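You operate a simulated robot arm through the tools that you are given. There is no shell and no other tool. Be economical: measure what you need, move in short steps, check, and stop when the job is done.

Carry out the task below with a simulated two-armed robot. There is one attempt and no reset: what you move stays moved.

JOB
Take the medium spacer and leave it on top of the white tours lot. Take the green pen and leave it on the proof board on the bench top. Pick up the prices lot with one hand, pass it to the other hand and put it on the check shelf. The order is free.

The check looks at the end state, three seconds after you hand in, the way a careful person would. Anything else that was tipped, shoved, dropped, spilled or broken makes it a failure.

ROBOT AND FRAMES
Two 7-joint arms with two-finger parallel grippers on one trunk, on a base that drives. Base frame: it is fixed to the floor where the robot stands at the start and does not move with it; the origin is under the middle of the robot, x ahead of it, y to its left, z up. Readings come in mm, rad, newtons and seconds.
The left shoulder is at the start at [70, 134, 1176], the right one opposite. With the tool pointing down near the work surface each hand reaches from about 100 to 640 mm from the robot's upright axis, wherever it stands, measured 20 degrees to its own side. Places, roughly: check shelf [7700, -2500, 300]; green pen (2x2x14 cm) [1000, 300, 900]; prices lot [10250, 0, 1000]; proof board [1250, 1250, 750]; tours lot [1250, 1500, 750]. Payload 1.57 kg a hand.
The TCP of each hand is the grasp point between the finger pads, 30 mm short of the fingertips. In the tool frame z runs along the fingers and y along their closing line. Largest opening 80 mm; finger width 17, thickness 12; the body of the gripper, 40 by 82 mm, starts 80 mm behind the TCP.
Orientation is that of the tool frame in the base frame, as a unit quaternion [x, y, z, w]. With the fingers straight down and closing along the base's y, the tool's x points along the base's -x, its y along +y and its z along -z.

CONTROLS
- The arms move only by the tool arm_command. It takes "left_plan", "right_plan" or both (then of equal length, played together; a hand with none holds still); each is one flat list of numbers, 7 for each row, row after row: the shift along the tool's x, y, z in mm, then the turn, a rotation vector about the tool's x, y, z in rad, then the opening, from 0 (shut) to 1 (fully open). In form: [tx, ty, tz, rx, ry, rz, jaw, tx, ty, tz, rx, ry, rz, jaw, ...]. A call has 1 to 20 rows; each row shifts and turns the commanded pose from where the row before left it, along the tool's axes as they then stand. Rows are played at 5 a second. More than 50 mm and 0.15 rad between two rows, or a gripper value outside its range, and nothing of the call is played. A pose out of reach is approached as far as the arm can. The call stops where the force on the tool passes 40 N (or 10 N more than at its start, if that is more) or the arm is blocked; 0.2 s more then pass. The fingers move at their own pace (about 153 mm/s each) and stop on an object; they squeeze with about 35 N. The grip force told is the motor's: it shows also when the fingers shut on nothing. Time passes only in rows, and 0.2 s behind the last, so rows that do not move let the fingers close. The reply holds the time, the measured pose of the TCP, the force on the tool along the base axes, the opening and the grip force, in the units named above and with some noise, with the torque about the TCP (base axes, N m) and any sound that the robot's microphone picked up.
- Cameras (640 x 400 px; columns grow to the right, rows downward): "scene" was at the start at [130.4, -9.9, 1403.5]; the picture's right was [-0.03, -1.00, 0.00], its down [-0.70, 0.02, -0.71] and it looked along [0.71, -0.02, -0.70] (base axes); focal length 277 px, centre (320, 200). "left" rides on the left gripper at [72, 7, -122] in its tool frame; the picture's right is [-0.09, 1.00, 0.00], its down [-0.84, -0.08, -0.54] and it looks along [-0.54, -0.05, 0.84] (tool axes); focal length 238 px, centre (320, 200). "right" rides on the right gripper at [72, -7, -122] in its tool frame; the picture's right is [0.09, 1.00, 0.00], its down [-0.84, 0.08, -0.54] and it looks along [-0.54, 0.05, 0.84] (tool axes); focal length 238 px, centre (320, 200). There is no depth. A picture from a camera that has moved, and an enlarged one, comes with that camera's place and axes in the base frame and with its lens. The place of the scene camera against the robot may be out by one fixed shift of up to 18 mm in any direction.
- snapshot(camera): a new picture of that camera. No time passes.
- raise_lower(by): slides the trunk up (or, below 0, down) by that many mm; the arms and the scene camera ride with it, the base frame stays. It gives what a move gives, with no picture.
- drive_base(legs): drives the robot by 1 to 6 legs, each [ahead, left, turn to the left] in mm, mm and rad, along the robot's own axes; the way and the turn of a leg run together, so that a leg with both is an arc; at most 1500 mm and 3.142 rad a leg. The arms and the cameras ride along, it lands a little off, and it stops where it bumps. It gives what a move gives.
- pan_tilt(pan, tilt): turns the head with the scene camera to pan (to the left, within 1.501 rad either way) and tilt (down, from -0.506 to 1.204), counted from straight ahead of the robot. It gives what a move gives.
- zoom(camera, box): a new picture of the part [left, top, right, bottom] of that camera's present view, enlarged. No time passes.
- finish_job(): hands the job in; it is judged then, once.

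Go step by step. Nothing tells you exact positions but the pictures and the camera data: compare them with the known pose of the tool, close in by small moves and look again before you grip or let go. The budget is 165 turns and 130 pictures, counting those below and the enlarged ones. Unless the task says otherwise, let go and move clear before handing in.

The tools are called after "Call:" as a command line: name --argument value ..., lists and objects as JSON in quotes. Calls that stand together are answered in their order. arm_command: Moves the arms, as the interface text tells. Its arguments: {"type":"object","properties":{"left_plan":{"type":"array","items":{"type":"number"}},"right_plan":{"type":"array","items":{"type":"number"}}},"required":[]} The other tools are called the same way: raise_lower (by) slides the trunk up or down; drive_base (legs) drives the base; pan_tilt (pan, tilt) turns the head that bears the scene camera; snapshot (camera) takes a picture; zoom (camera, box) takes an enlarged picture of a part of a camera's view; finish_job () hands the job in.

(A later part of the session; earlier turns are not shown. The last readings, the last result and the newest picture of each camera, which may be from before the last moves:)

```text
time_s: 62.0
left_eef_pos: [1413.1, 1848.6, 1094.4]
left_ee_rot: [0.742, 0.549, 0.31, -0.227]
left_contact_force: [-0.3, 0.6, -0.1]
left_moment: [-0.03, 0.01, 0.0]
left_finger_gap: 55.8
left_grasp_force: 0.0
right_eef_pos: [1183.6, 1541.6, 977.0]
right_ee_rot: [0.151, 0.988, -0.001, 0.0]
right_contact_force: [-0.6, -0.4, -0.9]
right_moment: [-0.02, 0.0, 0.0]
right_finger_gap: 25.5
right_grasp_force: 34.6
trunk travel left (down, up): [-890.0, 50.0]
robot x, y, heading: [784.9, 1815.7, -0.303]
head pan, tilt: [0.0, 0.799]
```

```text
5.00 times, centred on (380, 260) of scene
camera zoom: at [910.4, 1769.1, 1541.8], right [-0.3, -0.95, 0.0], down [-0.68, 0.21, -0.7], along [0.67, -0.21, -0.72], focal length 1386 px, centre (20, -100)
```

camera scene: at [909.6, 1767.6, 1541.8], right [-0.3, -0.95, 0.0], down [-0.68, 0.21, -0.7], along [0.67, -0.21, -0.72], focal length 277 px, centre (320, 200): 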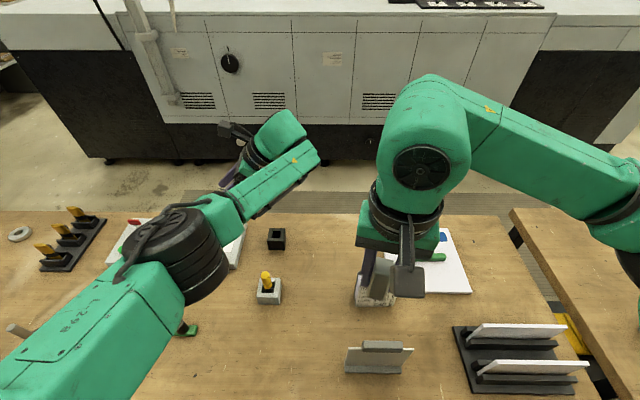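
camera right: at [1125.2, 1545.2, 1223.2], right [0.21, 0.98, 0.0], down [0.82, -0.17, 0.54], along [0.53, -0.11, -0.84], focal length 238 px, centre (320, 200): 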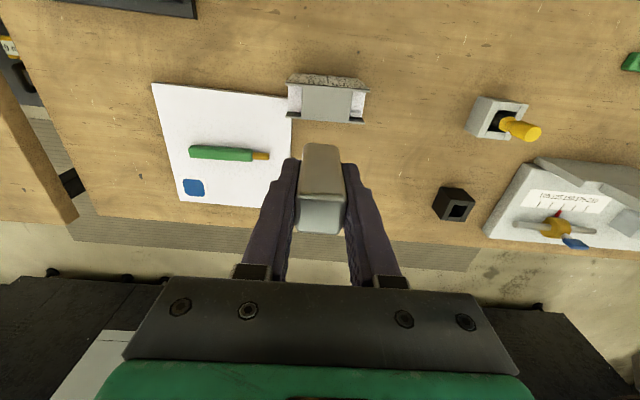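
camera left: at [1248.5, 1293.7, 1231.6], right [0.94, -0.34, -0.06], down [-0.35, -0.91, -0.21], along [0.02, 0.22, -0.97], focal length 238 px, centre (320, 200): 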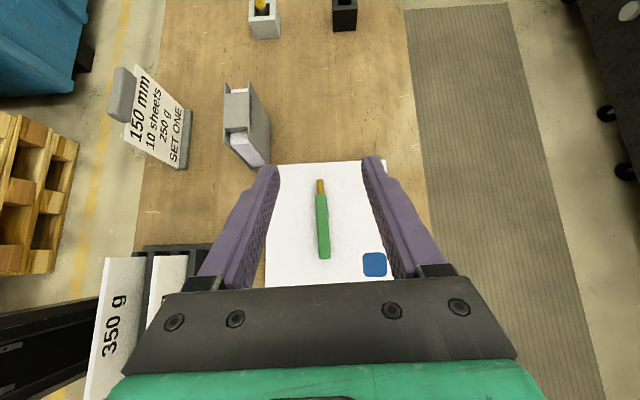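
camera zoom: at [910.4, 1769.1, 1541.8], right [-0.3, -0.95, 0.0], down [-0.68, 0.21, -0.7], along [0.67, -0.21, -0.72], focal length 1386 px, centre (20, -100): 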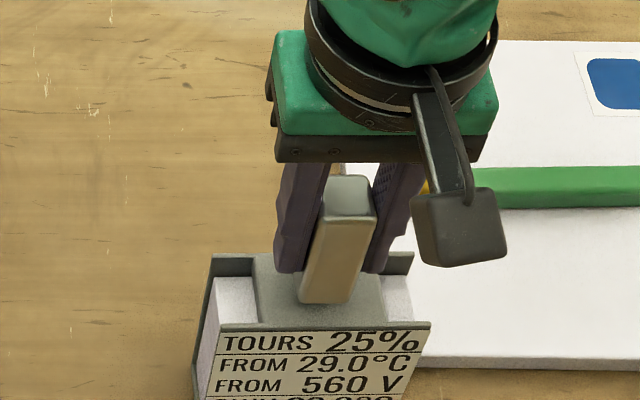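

Close to touching; continue with a tiny forward correction.

Call:
arm_command --right_plan '[-2, 0, 2, 0, 0, 0, 0, -1, 0, 2, 0, 0, 0, 0, 0, 0, 2, 0, 0, 0, 0]'

Call:
zoom --camera "scene" --box '[330, 220, 430, 300]'

```text
time_s: 62.8
left_eef_pos: [1412.7, 1848.1, 1093.4]
left_ee_rot: [0.741, 0.55, 0.31, -0.229]
left_contact_force: [0.6, -0.1, -0.6]
left_moment: [-0.02, 0.02, 0.02]
left_finger_gap: 56.0
left_grasp_force: 0.1
right_eef_pos: [1186.4, 1541.0, 971.7]
right_ee_rot: [0.151, 0.989, -0.001, 0.0]
right_contact_force: [-0.1, 0.5, -1.4]
right_moment: [0.02, 0.01, 0.01]
right_finger_gap: 25.6
right_grasp_force: 35.0
trunk travel left (down, up): [-890.0, 50.0]
robot x, y, heading: [785.4, 1815.3, -0.302]
head pan, tilt: [0.0, 0.799]
```

```text
5.00 times, centred on (380, 260) of scene
camera zoom: at [910.1, 1769.2, 1541.8], right [-0.3, -0.95, 0.0], down [-0.68, 0.21, -0.7], along [0.67, -0.21, -0.72], focal length 1386 px, centre (20, -100)
```

zoom: 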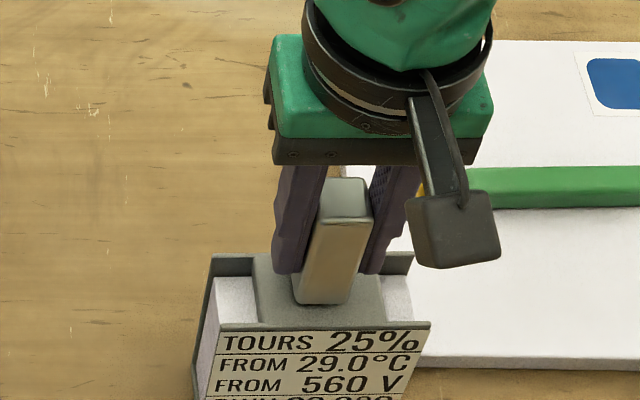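

Call:
arm_command --right_plan '[0, 0, 2, 0, 0, 0, 0, 0, 0, 2, 0, 0, 0, 0, 0, 0, 2, 0, 0, 0, 0]'

```text
time_s: 63.6
left_eef_pos: [1411.6, 1848.5, 1095.6]
left_ee_rot: [0.742, 0.549, 0.312, -0.227]
left_contact_force: [0.4, -1.1, -0.3]
left_moment: [0.02, 0.0, 0.0]
left_finger_gap: 56.0
left_grasp_force: 0.2
right_eef_pos: [1185.3, 1541.6, 968.0]
right_ee_rot: [0.15, 0.989, 0.0, 0.004]
right_contact_force: [2.1, -4.6, 25.8]
right_moment: [-0.19, 0.09, 0.02]
right_finger_gap: 25.6
right_grasp_force: 35.1
trunk travel left (down, up): [-890.0, 50.0]
robot x, y, heading: [787.3, 1815.5, -0.304]
head pan, tilt: [0.0, 0.799]
```

Contact made. I ease up 3 mm, check the picture, then release.

Call:
arm_command --right_plan '[0, 0, -3, 0, 0, 0, 0]'

Call:
zoom --camera "scene" --box '[330, 220, 430, 300]'

Call:
zoom --camera "right" --box '[200, 60, 440, 260]'

```text
time_s: 64.0
left_eef_pos: [1412.5, 1848.6, 1094.6]
left_ee_rot: [0.742, 0.55, 0.31, -0.227]
left_contact_force: [0.4, 0.8, 0.8]
left_moment: [-0.03, 0.01, 0.02]
left_finger_gap: 56.1
left_grasp_force: 0.1
right_eef_pos: [1186.7, 1541.1, 969.0]
right_ee_rot: [0.15, 0.989, 0.0, 0.0]
right_contact_force: [3.6, -3.0, 17.2]
right_moment: [-0.1, -0.31, -0.04]
right_finger_gap: 25.8
right_grasp_force: 35.1
trunk travel left (down, up): [-890.0, 50.0]
robot x, y, heading: [784.5, 1816.4, -0.301]
head pan, tilt: [0.0, 0.799]
```

```text
5.00 times, centred on (380, 260) of scene
camera zoom: at [909.3, 1769.9, 1541.9], right [-0.3, -0.95, 0.0], down [-0.68, 0.21, -0.7], along [0.67, -0.21, -0.72], focal length 1386 px, centre (20, -100)
```

zoom: 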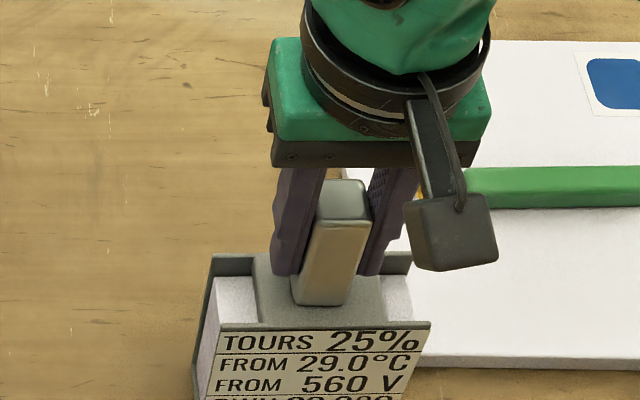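

```text
2.00 times, centred on (320, 160) of right
camera zoom: at [1116.0, 1556.6, 1090.6], right [0.21, 0.98, 0.0], down [0.82, -0.17, 0.54], along [0.53, -0.11, -0.84], focal length 477 px, centre (320, 280)
```

zoom: 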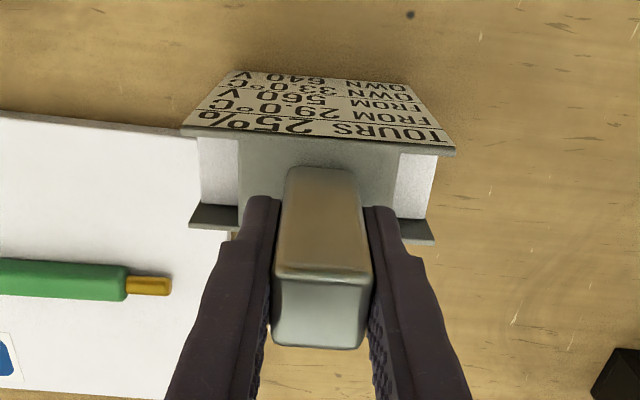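

Spacer stands on the strap. Ease up 1 mm more and open, then withdraw straight up.

Call:
arm_command --right_plan '[0, 0, -1, 0, 0, 0, 0, 0, 0, 0, 0, 0, 0, 0, 0, 0, 0, 0, 0, 0, 0.6, 0, 0, 0, 0, 0, 0, 0.6, 0, 0, 0, 0, 0, 0, 0.6]'

Call:
zoom --camera "scene" --box '[330, 220, 430, 300]'

```text
time_s: 65.2
left_eef_pos: [1413.7, 1848.9, 1093.3]
left_ee_rot: [0.742, 0.548, 0.31, -0.228]
left_contact_force: [-0.4, -0.1, 0.4]
left_moment: [-0.01, -0.01, -0.01]
left_finger_gap: 55.9
left_grasp_force: 0.0
right_eef_pos: [1187.5, 1541.8, 970.0]
right_ee_rot: [0.151, 0.989, -0.001, 0.0]
right_contact_force: [0.9, -0.2, -0.4]
right_moment: [-0.01, 0.0, 0.01]
right_finger_gap: 48.1
right_grasp_force: 0.1
trunk travel left (down, up): [-890.0, 50.0]
robot x, y, heading: [790.0, 1817.6, -0.305]
head pan, tilt: [0.0, 0.799]
```

```text
5.00 times, centred on (380, 260) of scene
camera zoom: at [910.0, 1769.3, 1541.8], right [-0.3, -0.95, 0.0], down [-0.68, 0.21, -0.7], along [0.67, -0.21, -0.72], focal length 1386 px, centre (20, -100)
```

zoom: 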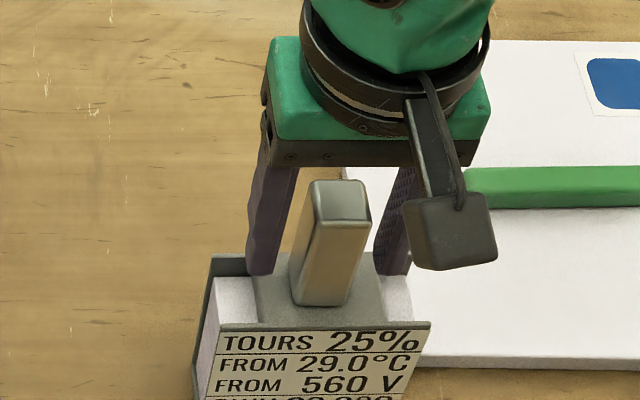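

Released and standing. Withdraw upward.

Call:
arm_command --right_plan '[0, 0, -20, 0, 0, 0, 0.6, 0, 0, -30, 0, 0, 0, 0.6, 0, 0, -45, 0, 0, 0, 0.6, 0, 0, -45, 0, 0, 0, 0.6, 0, 0, -45, 0, 0, 0, 0.6]'

Call:
pan_tilt --pan -0.3 --tilt 0.85

Call:
snapshot --camera "scene"

```text
time_s: 66.4
left_eef_pos: [1413.7, 1849.0, 1094.8]
left_ee_rot: [0.742, 0.549, 0.31, -0.227]
left_contact_force: [-0.8, 0.0, 0.7]
left_moment: [-0.02, -0.02, 0.0]
left_finger_gap: 56.1
left_grasp_force: 0.0
right_eef_pos: [1187.8, 1542.5, 1154.8]
right_ee_rot: [0.151, 0.989, -0.001, 0.0]
right_contact_force: [0.0, 1.1, 0.0]
right_moment: [0.01, 0.02, -0.02]
right_finger_gap: 48.0
right_grasp_force: 0.1
trunk travel left (down, up): [-890.0, 50.0]
robot x, y, heading: [792.9, 1818.2, -0.304]
head pan, tilt: [0.0, 0.799]
```

```text
time_s: 67.2
left_eef_pos: [1413.1, 1848.8, 1093.4]
left_ee_rot: [0.742, 0.55, 0.309, -0.228]
left_contact_force: [0.1, 0.9, 0.1]
left_moment: [0.0, -0.01, 0.03]
left_finger_gap: 56.0
left_grasp_force: 0.0
right_eef_pos: [1187.5, 1541.1, 1152.9]
right_ee_rot: [0.152, 0.988, -0.001, 0.0]
right_contact_force: [0.4, 0.0, 0.2]
right_moment: [0.02, -0.01, 0.0]
right_finger_gap: 47.9
right_grasp_force: 0.0
trunk travel left (down, up): [-890.0, 50.0]
robot x, y, heading: [787.2, 1815.2, -0.305]
head pan, tilt: [-0.3, 0.85]
```

```text
58 pictures are left
camera scene: at [897.4, 1749.1, 1537.8], right [-0.57, -0.82, 0.0], down [-0.62, 0.43, -0.66], along [0.54, -0.37, -0.75], focal length 277 px, centre (320, 200)
```

scene: 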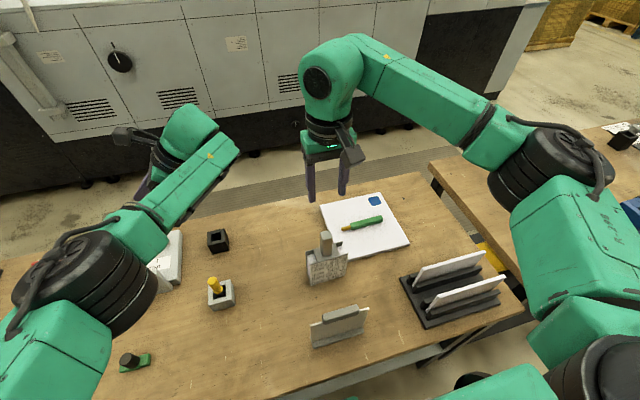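

Spacer and pen are both well placed. Now I fold both arms back for travel to the prices lot, about 9 m away.

Call:
arm_command --left_plan '[0, -40, 0, 0, 0, 0, 0.5, 0, -40, 0, 0, 0, 0, 0.5, 0, -40, 0, 0, 0, 0, 0.5, 0, -40, 0, 0, 0, 0, 0.5, 0, 0, 0, 0.0511, -0.0511, -0.1236, 0.5, 0, 0, 0, 0.0511, -0.0511, -0.1236, 0.5, 0, 0, 0, 0.0511, -0.0511, -0.1236, 0.5, 0, 0, 0, 0.0511, -0.0511, -0.1236, 0.5, 0, 0, 0, 0.0511, -0.0511, -0.1236, 0.5, 0, 0, 0, 0.0511, -0.0511, -0.1236, 0.5, 0, 0, 0, 0.0511, -0.0511, -0.1236, 0.5, 0, 0, 0, 0.0511, -0.0511, -0.1236, 0.5, 0, 0, 0, 0.0511, -0.0511, -0.1236, 0.5, 0, 0, 0, 0.0511, -0.0511, -0.1236, 0.5, 0, 0, 0, 0.0511, -0.0511, -0.1236, 0.5, 0, 0, 0, 0.0511, -0.0511, -0.1236, 0.5]'

Call:
pan_tilt --pan -0.2 --tilt 0.6

Call:
snapshot --camera "scene"

```text
time_s: 70.6
left_eef_pos: [1259.8, 1895.9, 1093.7]
left_ee_rot: [0.148, 0.989, 0.003, 0.003]
left_contact_force: [0.2, 0.2, 1.3]
left_moment: [-0.02, -0.01, 0.0]
left_finger_gap: 39.8
left_grasp_force: 0.2
right_eef_pos: [1188.0, 1542.2, 1153.9]
right_ee_rot: [0.151, 0.988, -0.001, 0.0]
right_contact_force: [-0.4, 0.9, 0.6]
right_moment: [-0.01, -0.02, 0.04]
right_finger_gap: 48.0
right_grasp_force: 0.0
trunk travel left (down, up): [-890.0, 50.0]
robot x, y, heading: [785.3, 1818.6, -0.302]
head pan, tilt: [-0.3, 0.85]
```

```text
time_s: 71.4
left_eef_pos: [1261.7, 1895.2, 1093.2]
left_ee_rot: [0.147, 0.989, 0.002, 0.003]
left_contact_force: [-0.5, 0.0, -0.9]
left_moment: [-0.02, -0.03, 0.05]
left_finger_gap: 40.2
left_grasp_force: 0.1
right_eef_pos: [1187.6, 1543.2, 1154.6]
right_ee_rot: [0.152, 0.988, 0.0, 0.0]
right_contact_force: [1.0, 0.0, 0.4]
right_moment: [-0.03, 0.0, -0.01]
right_finger_gap: 47.9
right_grasp_force: 0.3
trunk travel left (down, up): [-890.0, 50.0]
robot x, y, heading: [789.0, 1816.5, -0.298]
head pan, tilt: [-0.201, 0.6]
```

```text
57 pictures are left
camera scene: at [910.2, 1750.9, 1558.6], right [-0.48, -0.88, 0.0], down [-0.5, 0.27, -0.82], along [0.72, -0.4, -0.57], focal length 277 px, centre (320, 200)
```

scene: 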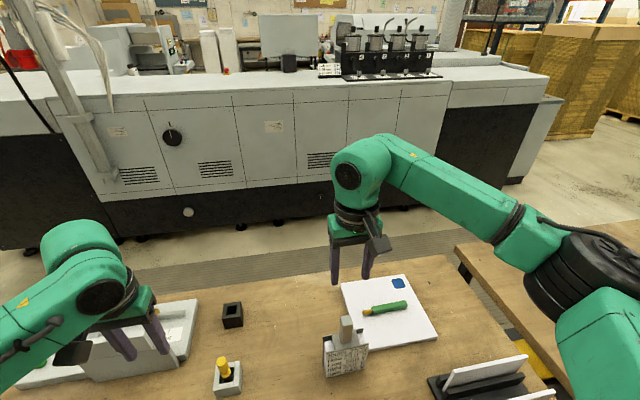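

Both jobs on the bench look right. I back off from the bench and strafe right along it in stages.

Call:
drive_base --legs '[[-200, 0, 0], [0, -1500, 0], [0, -1000, 0]]'

Call:
pan_tilt --pan -0.9 --tilt 0.4

Call:
snapshot --camera "scene"

```text
time_s: 84.9
left_eef_pos: [328.6, -458.5, 1092.2]
left_ee_rot: [0.144, 0.99, 0.003, 0.003]
left_contact_force: [0.1, -0.3, 0.1]
left_moment: [0.01, 0.0, 0.05]
left_finger_gap: 39.9
left_grasp_force: 0.2
right_eef_pos: [258.5, -812.6, 1153.2]
right_ee_rot: [0.147, 0.989, -0.001, 0.001]
right_contact_force: [0.2, 0.6, 0.7]
right_moment: [-0.01, 0.0, 0.01]
right_finger_gap: 47.7
right_grasp_force: 0.0
trunk travel left (down, up): [-890.0, 50.0]
robot x, y, heading: [-142.6, -544.0, -0.298]
head pan, tilt: [-0.201, 0.6]
```

```text
time_s: 86.0
left_eef_pos: [328.7, -460.0, 1094.3]
left_ee_rot: [0.144, 0.99, 0.002, 0.002]
left_contact_force: [-0.4, 0.4, 0.0]
left_moment: [-0.03, 0.02, 0.02]
left_finger_gap: 40.0
left_grasp_force: 0.1
right_eef_pos: [258.7, -812.3, 1153.5]
right_ee_rot: [0.147, 0.989, -0.001, 0.001]
right_contact_force: [0.3, -0.2, 0.2]
right_moment: [0.0, -0.02, 0.03]
right_finger_gap: 48.1
right_grasp_force: 0.0
trunk travel left (down, up): [-890.0, 50.0]
robot x, y, heading: [-142.0, -541.8, -0.297]
head pan, tilt: [-0.901, 0.4]
```

```text
56 pictures are left
camera scene: at [-64.1, -650.5, 1576.9], right [-0.93, -0.37, 0.0], down [-0.14, 0.36, -0.92], along [0.34, -0.86, -0.39], focal length 277 px, centre (320, 200)
```

scene: 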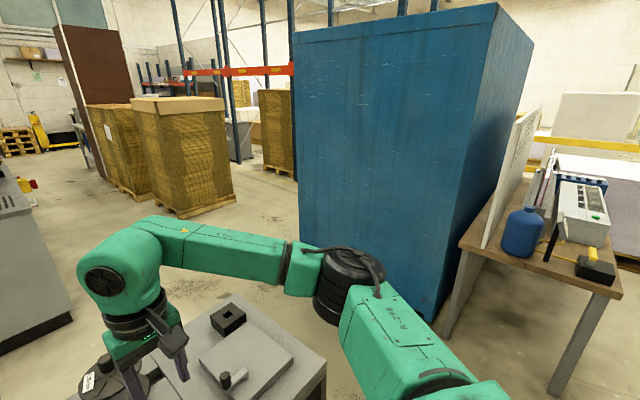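

There's a clear aisle between the spool bench end and the blue cabinet, then between the grey machine and the pallets. I strafe further right and drive ahead through it in stages.

Call:
drive_base --legs '[[0, -950, 0], [1500, 0, 0], [500, 100, 0]]'

Call:
pan_tilt --pan 0.0 --tilt 0.3

Call:
snapshot --camera "scene"

```text
time_s: 100.5
left_eef_pos: [1961.5, -1891.1, 1093.0]
left_ee_rot: [0.152, 0.988, 0.002, 0.003]
left_contact_force: [-1.3, 0.2, 0.1]
left_moment: [0.0, 0.0, -0.01]
left_finger_gap: 40.0
left_grasp_force: 0.1
right_eef_pos: [1885.8, -2242.1, 1153.9]
right_ee_rot: [0.154, 0.988, -0.001, 0.001]
right_contact_force: [-0.7, -0.4, -0.2]
right_moment: [0.01, -0.03, -0.02]
right_finger_gap: 48.1
right_grasp_force: 0.1
trunk travel left (down, up): [-890.0, 50.0]
robot x, y, heading: [1488.5, -1971.7, -0.305]
head pan, tilt: [-0.901, 0.4]
```

```text
time_s: 101.7
left_eef_pos: [1962.1, -1890.1, 1092.5]
left_ee_rot: [0.151, 0.988, 0.003, 0.002]
left_contact_force: [0.5, 0.4, 0.0]
left_moment: [-0.04, 0.03, 0.01]
left_finger_gap: 40.1
left_grasp_force: 0.1
right_eef_pos: [1885.5, -2244.1, 1153.8]
right_ee_rot: [0.155, 0.988, -0.001, 0.0]
right_contact_force: [-0.2, 0.1, 0.2]
right_moment: [0.0, -0.01, -0.01]
right_finger_gap: 47.9
right_grasp_force: 0.0
trunk travel left (down, up): [-890.0, 50.0]
robot x, y, heading: [1491.7, -1970.3, -0.31]
head pan, tilt: [0.0, 0.3]
```

```text
55 pictures are left
camera scene: at [1622.2, -2017.6, 1586.2], right [-0.31, -0.95, 0.0], down [-0.28, 0.09, -0.96], along [0.91, -0.29, -0.3], focal length 277 px, centre (320, 200)
```

scene: 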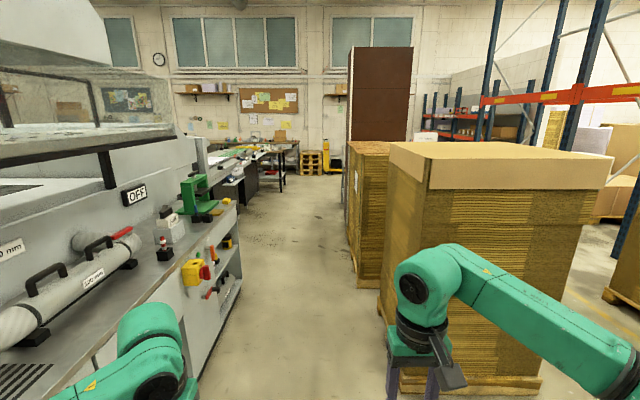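

The aisle is about 1.07 m wide — narrow for spread elbows. I turn 90° left so that the long axis lies along the aisle, and strafe through sideways with care.

Call:
drive_base --legs '[[0, 0, 1.571], [120, -600, 0]]'

Call:
pan_tilt --pan -1.45 --tilt 0.5

Call:
snapshot --camera "scene"

```text
time_s: 109.1
left_eef_pos: [2004.8, -1545.8, 1093.6]
left_ee_rot: [-0.605, 0.796, 0.003, 0.0]
left_contact_force: [-0.2, -1.2, -0.7]
left_moment: [-0.02, -0.01, -0.02]
left_finger_gap: 40.2
left_grasp_force: 0.0
right_eef_pos: [2359.9, -1609.5, 1154.7]
right_ee_rot: [-0.603, 0.798, -0.001, 0.0]
right_contact_force: [0.6, 0.1, 0.3]
right_moment: [0.0, -0.02, -0.02]
right_finger_gap: 48.2
right_grasp_force: 0.1
trunk travel left (down, up): [-890.0, 50.0]
robot x, y, heading: [2097.9, -2019.3, 1.296]
head pan, tilt: [0.0, 0.3]
```

```text
time_s: 110.6
left_eef_pos: [2004.2, -1545.6, 1092.6]
left_ee_rot: [-0.605, 0.796, 0.003, 0.0]
left_contact_force: [0.3, 1.1, 0.0]
left_moment: [-0.02, 0.02, -0.06]
left_finger_gap: 40.1
left_grasp_force: 0.1
right_eef_pos: [2359.4, -1609.7, 1153.1]
right_ee_rot: [-0.604, 0.797, -0.001, 0.0]
right_contact_force: [0.6, 0.0, 0.8]
right_moment: [0.02, 0.01, 0.0]
right_finger_gap: 47.9
right_grasp_force: 0.1
trunk travel left (down, up): [-890.0, 50.0]
robot x, y, heading: [2096.8, -2020.4, 1.301]
head pan, tilt: [-1.45, 0.499]
```

```text
54 pictures are left
camera scene: at [2199.5, -1990.5, 1567.8], right [-0.15, -0.99, 0.0], down [-0.47, 0.07, -0.88], along [0.87, -0.14, -0.48], focal length 277 px, centre (320, 200)
```

scene: 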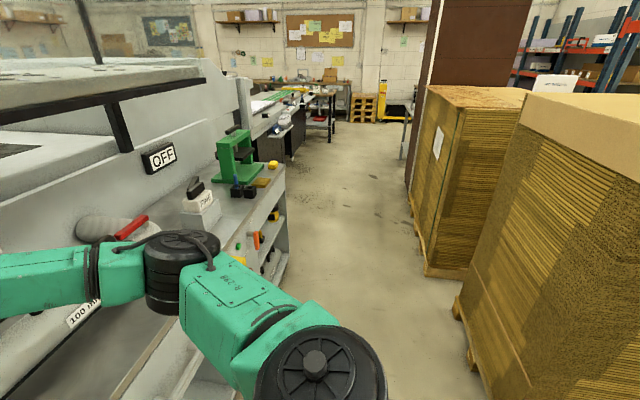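

The aisle is about 1.25 m with me near its centre. I continue strafing with a slight correction.

Call:
drive_base --legs '[[-45, -1500, 0], [-20, -700, 0]]'

Call:
snapshot --camera "scene"

```text
refused: leg 1 is longer than a leg can be; nothing moved
```

```text
53 pictures are left
camera scene: at [2199.5, -1990.5, 1567.8], right [-0.15, -0.99, 0.0], down [-0.47, 0.07, -0.88], along [0.87, -0.14, -0.48], focal length 277 px, centre (320, 200)
```

scene: 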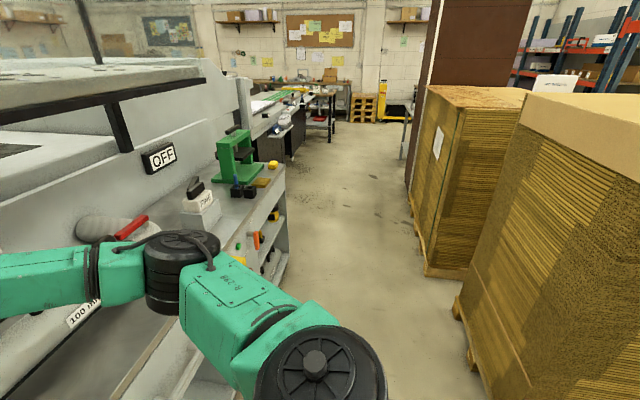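

Call:
drive_base --legs '[[-40, -1400, 0], [-20, -800, 0]]'

Call:
snapshot --camera "scene"

```text
time_s: 121.5
left_eef_pos: [4117.0, -2233.5, 1093.4]
left_ee_rot: [-0.591, 0.807, 0.003, 0.0]
left_contact_force: [0.0, -0.9, -0.5]
left_moment: [0.02, 0.02, 0.0]
left_finger_gap: 39.8
left_grasp_force: 0.1
right_eef_pos: [4468.4, -2310.0, 1154.9]
right_ee_rot: [-0.589, 0.808, -0.001, 0.001]
right_contact_force: [-0.2, -0.4, -0.6]
right_moment: [-0.01, -0.02, -0.03]
right_finger_gap: 48.0
right_grasp_force: 0.1
trunk travel left (down, up): [-890.0, 50.0]
robot x, y, heading: [4193.1, -2708.2, 1.26]
head pan, tilt: [-1.45, 0.499]
```

```text
52 pictures are left
camera scene: at [4294.1, -2685.4, 1567.9], right [-0.19, -0.98, 0.0], down [-0.47, 0.09, -0.88], along [0.86, -0.17, -0.48], focal length 277 px, centre (320, 200)
```

scene: 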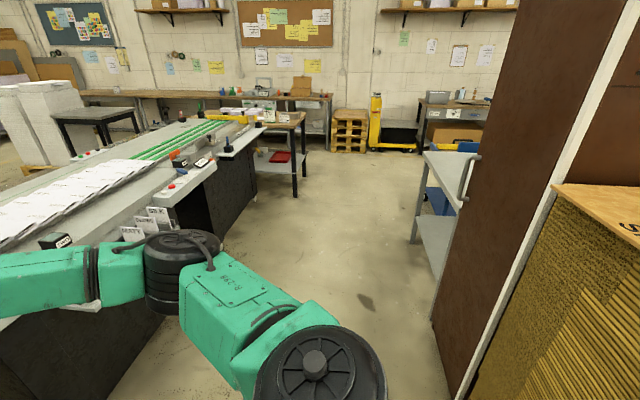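

The area opens up beyond. A worktable ahead with a lower shelf (red item) near [7700, -2700] fits the check shelf; the wall bench behind should hold the prices lot. I continue.

Call:
drive_base --legs '[[60, -1400, 0], [40, -1000, 0]]'

Call:
pan_tilt --pan -0.9 --tilt 0.35

Call:
snapshot --camera "scene"

```text
time_s: 133.3
left_eef_pos: [6445.6, -2900.7, 1093.2]
left_ee_rot: [-0.578, 0.816, 0.003, 0.0]
left_contact_force: [0.3, 0.0, -1.2]
left_moment: [-0.01, 0.02, -0.02]
left_finger_gap: 40.2
left_grasp_force: 0.0
right_eef_pos: [6796.3, -2989.7, 1154.4]
right_ee_rot: [-0.576, 0.817, 0.0, 0.0]
right_contact_force: [-0.6, 0.0, 0.8]
right_moment: [0.02, 0.03, -0.01]
right_finger_gap: 48.0
right_grasp_force: 0.1
trunk travel left (down, up): [-890.0, 50.0]
robot x, y, heading: [6508.3, -3379.2, 1.224]
head pan, tilt: [-1.45, 0.499]
```

```text
time_s: 134.3
left_eef_pos: [6446.6, -2901.2, 1093.0]
left_ee_rot: [-0.578, 0.816, 0.003, 0.0]
left_contact_force: [0.3, 0.7, -0.4]
left_moment: [-0.03, -0.03, -0.02]
left_finger_gap: 40.0
left_grasp_force: 0.0
right_eef_pos: [6796.7, -2989.8, 1151.9]
right_ee_rot: [-0.575, 0.818, 0.0, 0.0]
right_contact_force: [-1.1, -0.1, -0.5]
right_moment: [0.03, -0.02, 0.0]
right_finger_gap: 48.2
right_grasp_force: 0.0
trunk travel left (down, up): [-890.0, 50.0]
robot x, y, heading: [6505.5, -3380.0, 1.225]
head pan, tilt: [-0.901, 0.351]
```

```text
51 pictures are left
camera scene: at [6610.3, -3308.7, 1581.4], right [0.32, -0.95, 0.0], down [-0.33, -0.11, -0.94], along [0.89, 0.3, -0.34], focal length 277 px, centre (320, 200)
```

scene: 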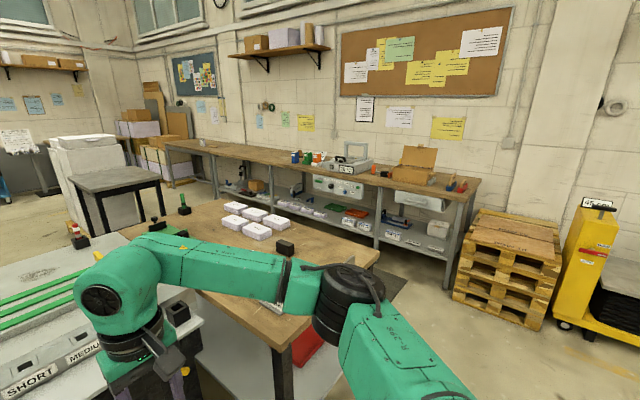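

I see the near table with its lower shelf, and the wall bench behind. The prices lot should be at the far left end of the wall bench. Zooming.

Call:
zoom --camera "scene" --box '[60, 90, 380, 290]'

Call:
zoom --camera "scene" --box '[130, 100, 290, 200]'

```text
2.00 times, centred on (220, 190) of scene
camera zoom: at [6610.3, -3308.7, 1581.4], right [0.32, -0.95, 0.0], down [-0.33, -0.11, -0.94], along [0.89, 0.3, -0.34], focal length 554 px, centre (520, 220)
```

zoom: 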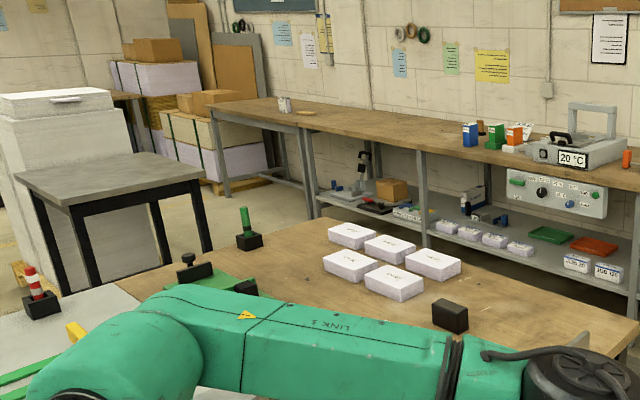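

```text
4.00 times, centred on (210, 150) of scene
camera zoom: at [6610.3, -3308.7, 1581.4], right [0.32, -0.95, 0.0], down [-0.33, -0.11, -0.94], along [0.89, 0.3, -0.34], focal length 1109 px, centre (760, 400)
```

zoom: 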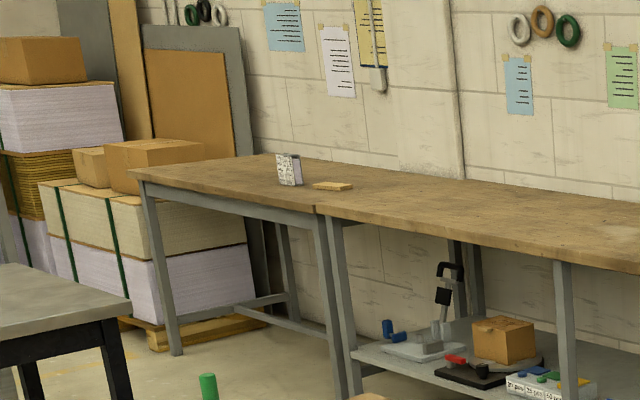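

The prices lot stands at the left end of the wall bench. I turn to face the wall, drive ahead past the table end, then will strafe left up the aisle.

Call:
drive_base --legs '[[0, 0, -1.525], [1400, 0, 0], [320, 0, 0]]'

Call:
pan_tilt --pan 0.9 --tilt 0.5

Call:
snapshot --camera "scene"

```text
time_s: 146.7
left_eef_pos: [8620.5, -3781.8, 1094.3]
left_ee_rot: [0.138, 0.99, 0.002, 0.004]
left_contact_force: [-0.4, 0.4, 0.2]
left_moment: [0.01, 0.02, 0.02]
left_finger_gap: 40.0
left_grasp_force: 0.1
right_eef_pos: [8554.5, -4135.9, 1154.2]
right_ee_rot: [0.141, 0.99, -0.001, 0.0]
right_contact_force: [0.2, 0.1, -0.2]
right_moment: [-0.02, -0.02, 0.0]
right_finger_gap: 47.8
right_grasp_force: 0.0
trunk travel left (down, up): [-890.0, 50.0]
robot x, y, heading: [8147.9, -3870.5, -0.279]
head pan, tilt: [-0.901, 0.351]
```

```text
time_s: 148.5
left_eef_pos: [8622.2, -3782.8, 1093.5]
left_ee_rot: [0.137, 0.991, 0.002, 0.002]
left_contact_force: [0.8, 0.0, 0.5]
left_moment: [-0.04, -0.02, 0.0]
left_finger_gap: 39.8
left_grasp_force: 0.1
right_eef_pos: [8556.8, -4136.7, 1154.0]
right_ee_rot: [0.14, 0.99, -0.001, 0.0]
right_contact_force: [0.9, 0.3, -0.6]
right_moment: [0.0, 0.0, -0.02]
right_finger_gap: 48.0
right_grasp_force: 0.0
trunk travel left (down, up): [-890.0, 50.0]
robot x, y, heading: [8147.6, -3868.9, -0.287]
head pan, tilt: [0.901, 0.499]
```

```text
48 pictures are left
camera scene: at [8270.5, -3840.2, 1567.8], right [0.58, -0.81, 0.0], down [-0.39, -0.28, -0.88], along [0.72, 0.51, -0.48], focal length 277 px, centre (320, 200)
```

scene: 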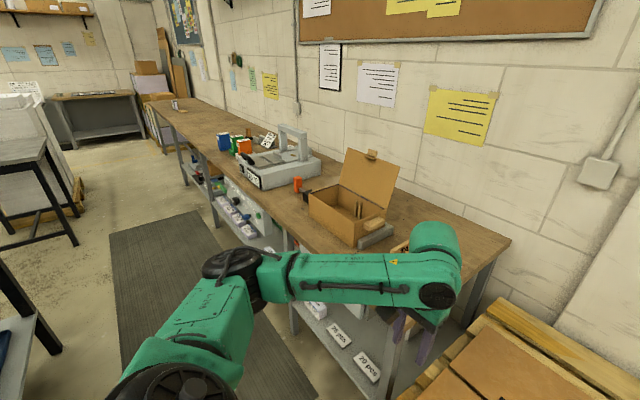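

The aisle lies between the wall bench and the dark tables. I pull both hands in and up, then strafe left with a slight forward bias.

Call:
arm_command --left_plan '[20, 0, -35, 0, 0, 0, 0.5, 20, 0, -35, 0, 0, 0, 0.5, 20, 0, -35, 0, 0, 0, 0.5]' --right_plan '[30, 0, -20, 0, 0, 0, 0.5, 30, 0, -20, 0, 0, 0, 0.5, 30, 0, -10, 0, 0, 0, 0.5]'

Call:
drive_base --legs '[[60, 1000, 0], [40, 1000, 0]]'

Call:
snapshot --camera "scene"

```text
time_s: 149.3
left_eef_pos: [8564.9, -3766.5, 1200.4]
left_ee_rot: [0.137, 0.991, 0.002, 0.002]
left_contact_force: [-0.2, 0.5, 0.2]
left_moment: [0.02, -0.01, 0.03]
left_finger_gap: 39.7
left_grasp_force: 0.0
right_eef_pos: [8466.0, -4110.2, 1203.1]
right_ee_rot: [0.14, 0.99, -0.001, 0.0]
right_contact_force: [-0.2, -0.1, 0.2]
right_moment: [-0.01, 0.03, 0.02]
right_finger_gap: 39.8
right_grasp_force: 0.0
trunk travel left (down, up): [-890.0, 50.0]
robot x, y, heading: [8148.7, -3872.4, -0.28]
head pan, tilt: [0.901, 0.499]
```

```text
time_s: 159.3
left_eef_pos: [9222.6, -1869.7, 1197.6]
left_ee_rot: [0.138, 0.99, 0.003, 0.003]
left_contact_force: [-0.4, -0.1, 0.6]
left_moment: [0.02, 0.0, 0.01]
left_finger_gap: 40.2
left_grasp_force: 0.0
right_eef_pos: [9124.6, -2213.6, 1201.7]
right_ee_rot: [0.141, 0.99, 0.0, 0.0]
right_contact_force: [0.7, -0.6, 0.0]
right_moment: [-0.02, -0.02, -0.01]
right_finger_gap: 39.9
right_grasp_force: 0.0
trunk travel left (down, up): [-890.0, 50.0]
robot x, y, heading: [8809.6, -1970.7, -0.288]
head pan, tilt: [0.901, 0.499]
```

```text
47 pictures are left
camera scene: at [8926.6, -1942.9, 1567.8], right [0.58, -0.82, 0.0], down [-0.39, -0.28, -0.88], along [0.72, 0.51, -0.48], focal length 277 px, centre (320, 200)
```

scene: 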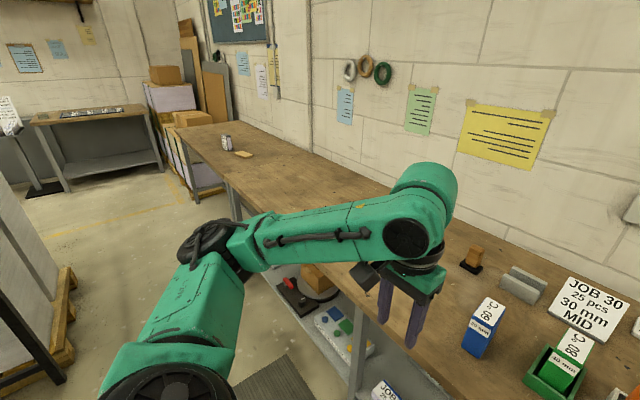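

The prices lot is in view at the bench's left end. Continue strafing left.

Call:
drive_base --legs '[[60, 1000, 0], [30, 900, 0]]'

Call:
pan_tilt --pan 0.2 --tilt 0.75

Call:
snapshot --camera "scene"

Call:
snapshot --camera "left"

```text
time_s: 168.8
left_eef_pos: [9830.9, -83.6, 1198.9]
left_ee_rot: [0.139, 0.99, 0.003, 0.003]
left_contact_force: [-0.2, -0.4, -0.2]
left_moment: [0.03, -0.02, 0.0]
left_finger_gap: 39.9
left_grasp_force: 0.0
right_eef_pos: [9734.4, -428.1, 1202.4]
right_ee_rot: [0.142, 0.99, 0.0, 0.0]
right_contact_force: [0.2, 0.2, 0.3]
right_moment: [0.0, 0.0, 0.0]
right_finger_gap: 40.1
right_grasp_force: 0.1
trunk travel left (down, up): [-890.0, 50.0]
robot x, y, heading: [9415.1, -186.4, -0.286]
head pan, tilt: [0.901, 0.499]
```

```text
time_s: 169.9
left_eef_pos: [9831.2, -84.7, 1198.5]
left_ee_rot: [0.141, 0.99, 0.002, 0.002]
left_contact_force: [0.2, -0.6, -0.1]
left_moment: [-0.01, 0.01, 0.03]
left_finger_gap: 40.1
left_grasp_force: 0.1
right_eef_pos: [9734.1, -426.8, 1202.5]
right_ee_rot: [0.143, 0.99, -0.001, 0.0]
right_contact_force: [-0.3, -0.4, -0.3]
right_moment: [0.0, -0.01, -0.01]
right_finger_gap: 39.8
right_grasp_force: 0.0
trunk travel left (down, up): [-890.0, 50.0]
robot x, y, heading: [9411.8, -186.0, -0.285]
head pan, tilt: [0.201, 0.75]
```

```text
46 pictures are left
camera scene: at [9545.2, -215.4, 1545.9], right [-0.08, -1.0, 0.0], down [-0.68, 0.06, -0.73], along [0.73, -0.06, -0.68], focal length 277 px, centre (320, 200)
```

scene: 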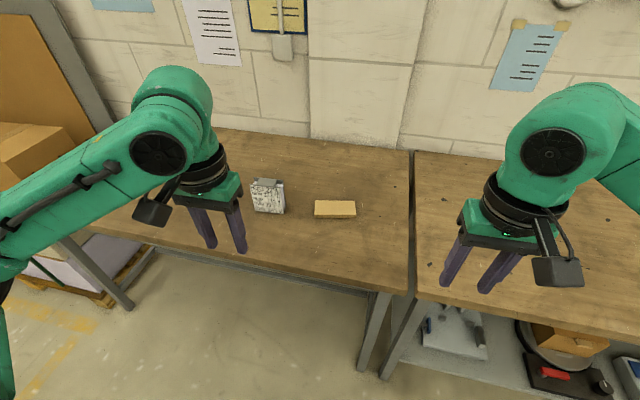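

```text
45 pictures are left
camera left: at [9764.0, -58.8, 1321.1], right [0.36, 0.93, 0.01], down [0.78, -0.31, 0.54], along [0.51, -0.19, -0.84], focal length 238 px, centre (320, 200)
```

left: 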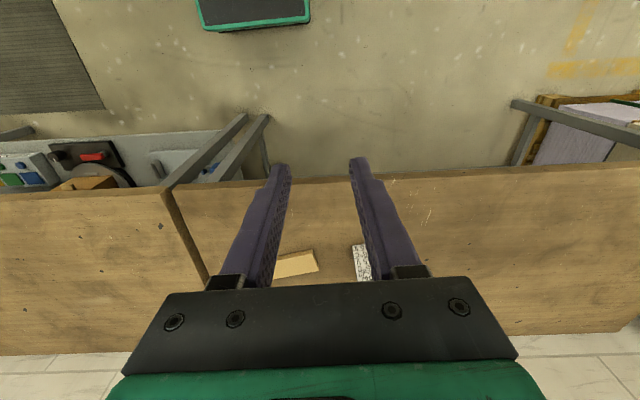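

Prices lot is near [10155, -110] on the bench (top z≈930). I zoom to inspect its form and drive 160 mm closer.

Call:
zoom --camera "scene" --box '[220, 160, 380, 240]'

Call:
drive_base --legs '[[160, 50, 0]]'

Call:
snapshot --camera "scene"

Call:
snapshot --camera "left"

```text
4.00 times, centred on (300, 200) of scene
camera zoom: at [9545.2, -215.4, 1545.9], right [-0.08, -1.0, 0.0], down [-0.68, 0.06, -0.73], along [0.73, -0.06, -0.68], focal length 1109 px, centre (400, 200)
```

zoom: 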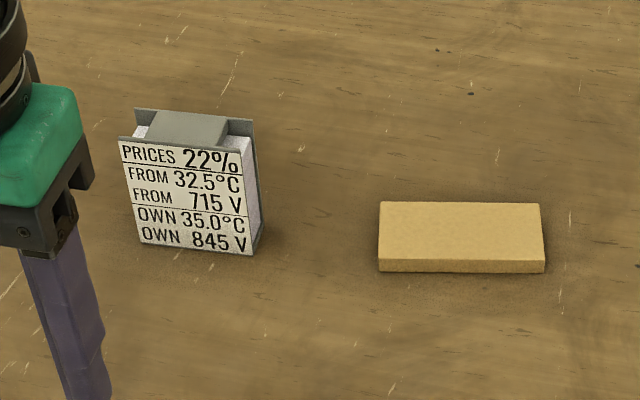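

```text
time_s: 171.3
left_eef_pos: [9995.8, -80.7, 1201.3]
left_ee_rot: [0.139, 0.99, 0.004, 0.004]
left_contact_force: [0.0, 0.6, 0.5]
left_moment: [-0.01, -0.05, 0.03]
left_finger_gap: 40.0
left_grasp_force: 0.0
right_eef_pos: [9897.5, -423.9, 1204.0]
right_ee_rot: [0.143, 0.99, 0.0, 0.002]
right_contact_force: [-0.4, -0.4, 0.6]
right_moment: [-0.02, 0.0, 0.0]
right_finger_gap: 39.9
right_grasp_force: 0.1
trunk travel left (down, up): [-890.0, 50.0]
robot x, y, heading: [9585.0, -188.8, -0.288]
head pan, tilt: [0.201, 0.75]
```

```text
43 pictures are left
camera scene: at [9708.4, -213.1, 1546.3], right [-0.09, -1.0, 0.0], down [-0.68, 0.06, -0.73], along [0.73, -0.06, -0.68], focal length 277 px, centre (320, 200)
```

scene: 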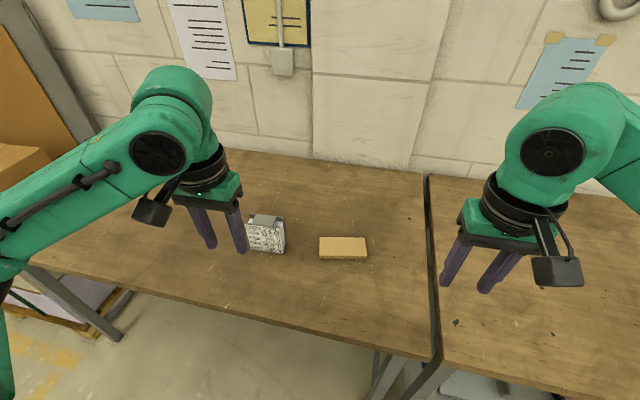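

```text
42 pictures are left
camera left: at [9927.7, -56.3, 1322.3], right [0.36, 0.93, 0.01], down [0.78, -0.31, 0.55], along [0.51, -0.19, -0.84], focal length 238 px, centre (320, 200)
```

left: 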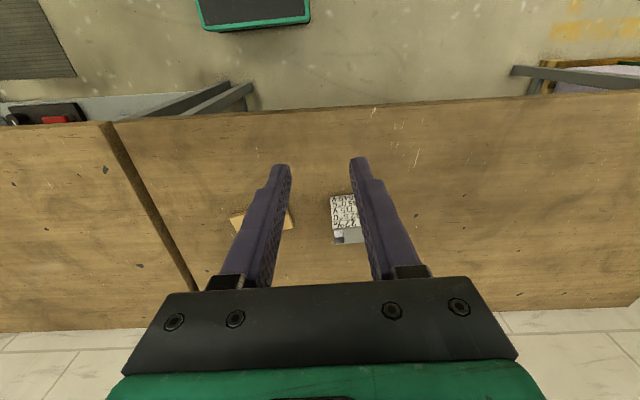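

The lot stands upright, about 98 wide × 36 thick × 110 tall, centre near [10187, -109]. I yaw the left hand 90° so that it closes across the thickness, and move above it.

Call:
arm_command --left_plan '[0, 0, 0, 0, 0, 0.139, 1, 0, 0, 0, 0, 0, 0.139, 1, 0, 0, 0, 0, 0, 0.139, 1, 0, 0, 0, 0, 0, 0.139, 1, 0, 0, 0, 0, 0, 0.139, 1, 0, 0, 0, 0, 0, 0.139, 1, 0, 0, 0, 0, 0, 0.139, 1, 0, 0, 0, 0, 0, 0.139, 1, 0, 0, 0, 0, 0, 0.139, 1, 0, 0, 0, 0, 0, 0.139, 1, 0, 0, 0, 0, 0, 0.139, 1, 6, 38, 10, 0, 0, 0, 1, 6, 38, 10, 0, 0, 0, 1, 6, 38, 10, 0, 0, 0, 1, 6, 38, 10, 0, 0, 0, 1]'

Call:
snapshot --camera "left"

Call:
zoom --camera "scene" --box '[180, 140, 380, 280]'

```text
time_s: 174.5
left_eef_pos: [10155.2, -95.0, 1157.9]
left_ee_rot: [0.786, 0.618, 0.003, -0.002]
left_contact_force: [0.4, 0.9, -0.9]
left_moment: [0.04, -0.01, 0.03]
left_finger_gap: 80.0
left_grasp_force: 0.1
right_eef_pos: [9902.2, -426.7, 1202.2]
right_ee_rot: [0.143, 0.99, 0.0, 0.0]
right_contact_force: [0.6, 0.6, -0.6]
right_moment: [0.0, -0.03, -0.01]
right_finger_gap: 39.8
right_grasp_force: 0.1
trunk travel left (down, up): [-890.0, 50.0]
robot x, y, heading: [9584.7, -182.3, -0.284]
head pan, tilt: [0.201, 0.75]
```

```text
41 pictures are left
camera left: at [10178.5, -28.0, 1281.4], right [0.95, -0.32, 0.0], down [-0.27, -0.8, 0.54], along [-0.17, -0.51, -0.84], focal length 238 px, centre (320, 200)
```

left: 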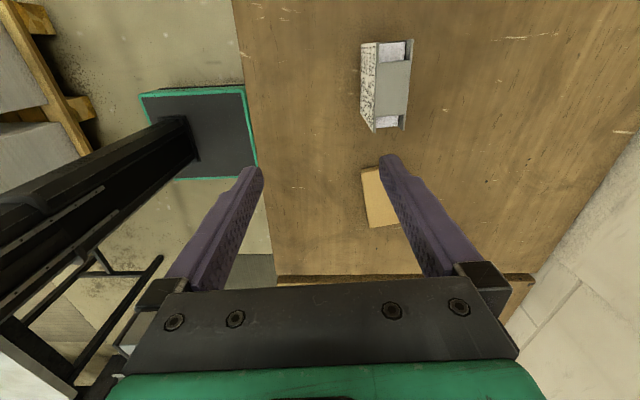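

```text
2.86 times, centred on (280, 210) of scene
camera zoom: at [9714.9, -214.2, 1545.6], right [-0.09, -1.0, 0.0], down [-0.68, 0.06, -0.73], along [0.73, -0.06, -0.68], focal length 792 px, centre (434, 171)
```

zoom: 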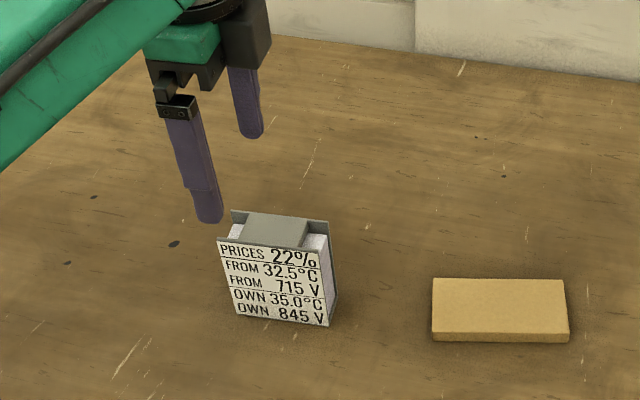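

Refined: lot top is nearer z≈985 at about [10247, -95], a bit far. I drive 90 mm closer.

Call:
drive_base --legs '[[90, 0, 0]]'

Call:
snapshot --camera "left"

Call:
zoom --camera "scene" --box '[180, 150, 380, 290]'

```text
time_s: 175.6
left_eef_pos: [10233.9, -116.6, 1161.4]
left_ee_rot: [0.786, 0.618, 0.005, 0.002]
left_contact_force: [-1.0, 0.1, 0.0]
left_moment: [0.0, -0.05, 0.0]
left_finger_gap: 79.9
left_grasp_force: 0.0
right_eef_pos: [9980.1, -448.2, 1204.7]
right_ee_rot: [0.141, 0.99, -0.002, 0.002]
right_contact_force: [0.0, -0.4, 0.3]
right_moment: [-0.01, -0.02, 0.01]
right_finger_gap: 39.8
right_grasp_force: 0.0
trunk travel left (down, up): [-890.0, 50.0]
robot x, y, heading: [9668.9, -209.2, -0.288]
head pan, tilt: [0.201, 0.75]
```

```text
39 pictures are left
camera left: at [10254.5, -49.6, 1285.1], right [0.95, -0.32, 0.01], down [-0.28, -0.8, 0.54], along [-0.17, -0.51, -0.84], focal length 238 px, centre (320, 200)
```

left: 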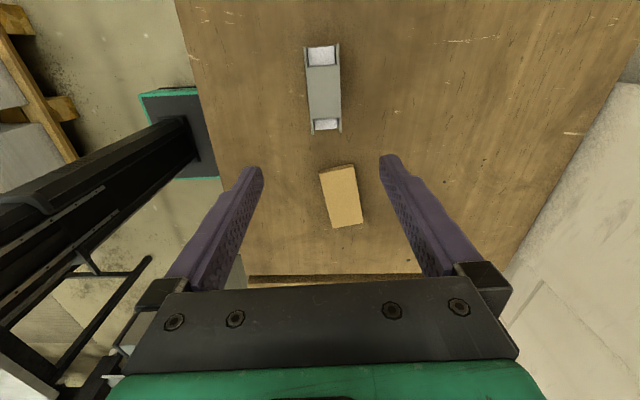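

```text
2.86 times, centred on (280, 220) of scene
camera zoom: at [9789.8, -235.6, 1546.6], right [-0.08, -1.0, 0.0], down [-0.68, 0.06, -0.73], along [0.73, -0.06, -0.68], focal length 792 px, centre (434, 143)
```

zoom: 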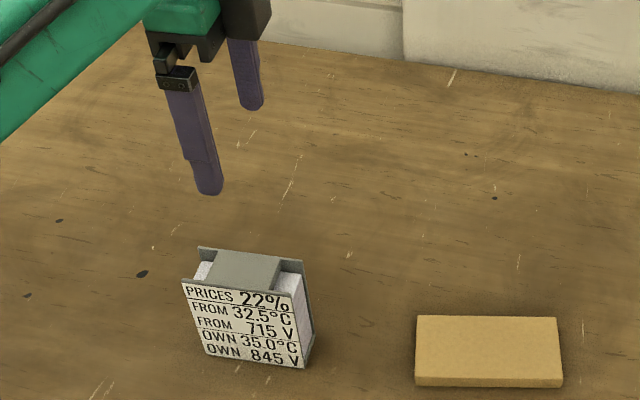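

Lot top centre is [10248, -86, 990]. I position above it (12 mm to the left of centre) and descend to just above.

Call:
arm_command --left_plan '[23, 3, 30, 0, 0, 0, 1, 23, 3, 35, 0, 0, 0, 1, 0, 0, 35, 0, 0, 0, 1, 0, 0, 25, 0, 0, 0, 1]'

Call:
snapshot --camera "left"

```text
time_s: 176.6
left_eef_pos: [10256.4, -74.5, 1034.8]
left_ee_rot: [0.786, 0.619, 0.003, -0.001]
left_contact_force: [0.2, 1.1, 0.0]
left_moment: [0.02, 0.03, -0.01]
left_finger_gap: 80.1
left_grasp_force: 0.0
right_eef_pos: [9986.6, -448.4, 1202.8]
right_ee_rot: [0.142, 0.99, -0.001, 0.001]
right_contact_force: [-0.8, -0.3, -0.1]
right_moment: [0.01, 0.0, 0.02]
right_finger_gap: 40.1
right_grasp_force: 0.0
trunk travel left (down, up): [-890.0, 50.0]
robot x, y, heading: [9665.5, -210.3, -0.282]
head pan, tilt: [0.201, 0.75]
```

```text
37 pictures are left
camera left: at [10278.1, -7.0, 1158.0], right [0.95, -0.32, 0.0], down [-0.27, -0.8, 0.54], along [-0.17, -0.51, -0.84], focal length 238 px, centre (320, 200)
```

left: 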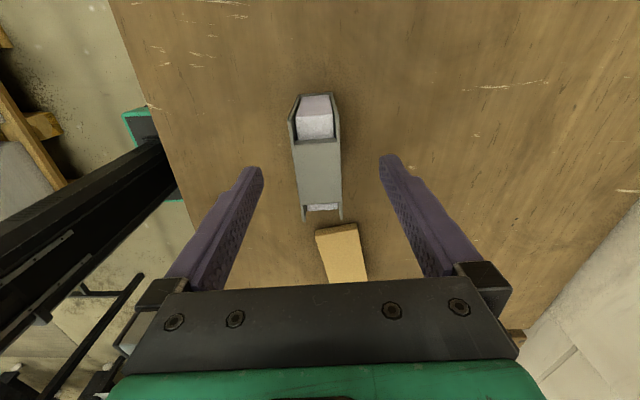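

Aligned. Descend around the lot, close, and lift slightly.

Call:
arm_command --left_plan '[0, 0, 25, 0, 0, 0, 1, 0, 0, 25, 0, 0, 0, 1, 0, 0, 20, 0, 0, 0, 1, 0, 0, 0, 0, 0, 0, 0, 0, 0, 0, 0, 0, 0, 0, 0, 0, 0, 0, 0, 0, 0]'

Call:
snapshot --camera "left"

```text
time_s: 178.0
left_eef_pos: [10257.3, -73.2, 965.9]
left_ee_rot: [0.786, 0.618, 0.003, 0.0]
left_contact_force: [0.8, 1.4, 1.2]
left_moment: [0.25, -0.01, -0.03]
left_finger_gap: 39.8
left_grasp_force: 34.6
right_eef_pos: [9985.6, -448.7, 1202.4]
right_ee_rot: [0.142, 0.99, 0.0, 0.0]
right_contact_force: [0.6, -0.7, 0.1]
right_moment: [-0.03, -0.01, 0.01]
right_finger_gap: 39.9
right_grasp_force: 0.1
trunk travel left (down, up): [-890.0, 50.0]
robot x, y, heading: [9669.5, -209.9, -0.281]
head pan, tilt: [0.201, 0.75]
```

```text
36 pictures are left
camera left: at [10279.3, -6.0, 1088.4], right [0.95, -0.32, 0.0], down [-0.27, -0.8, 0.54], along [-0.17, -0.51, -0.84], focal length 238 px, centre (320, 200)
```

left: 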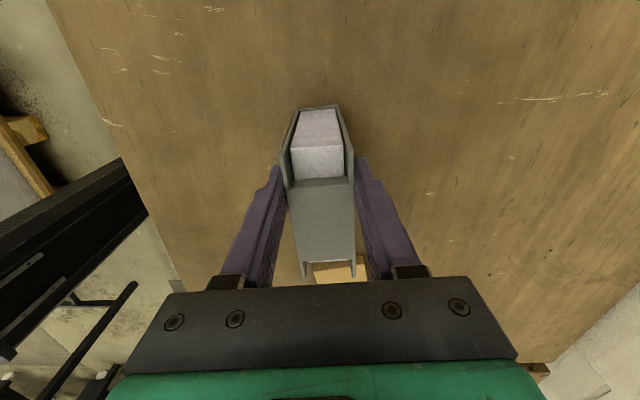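

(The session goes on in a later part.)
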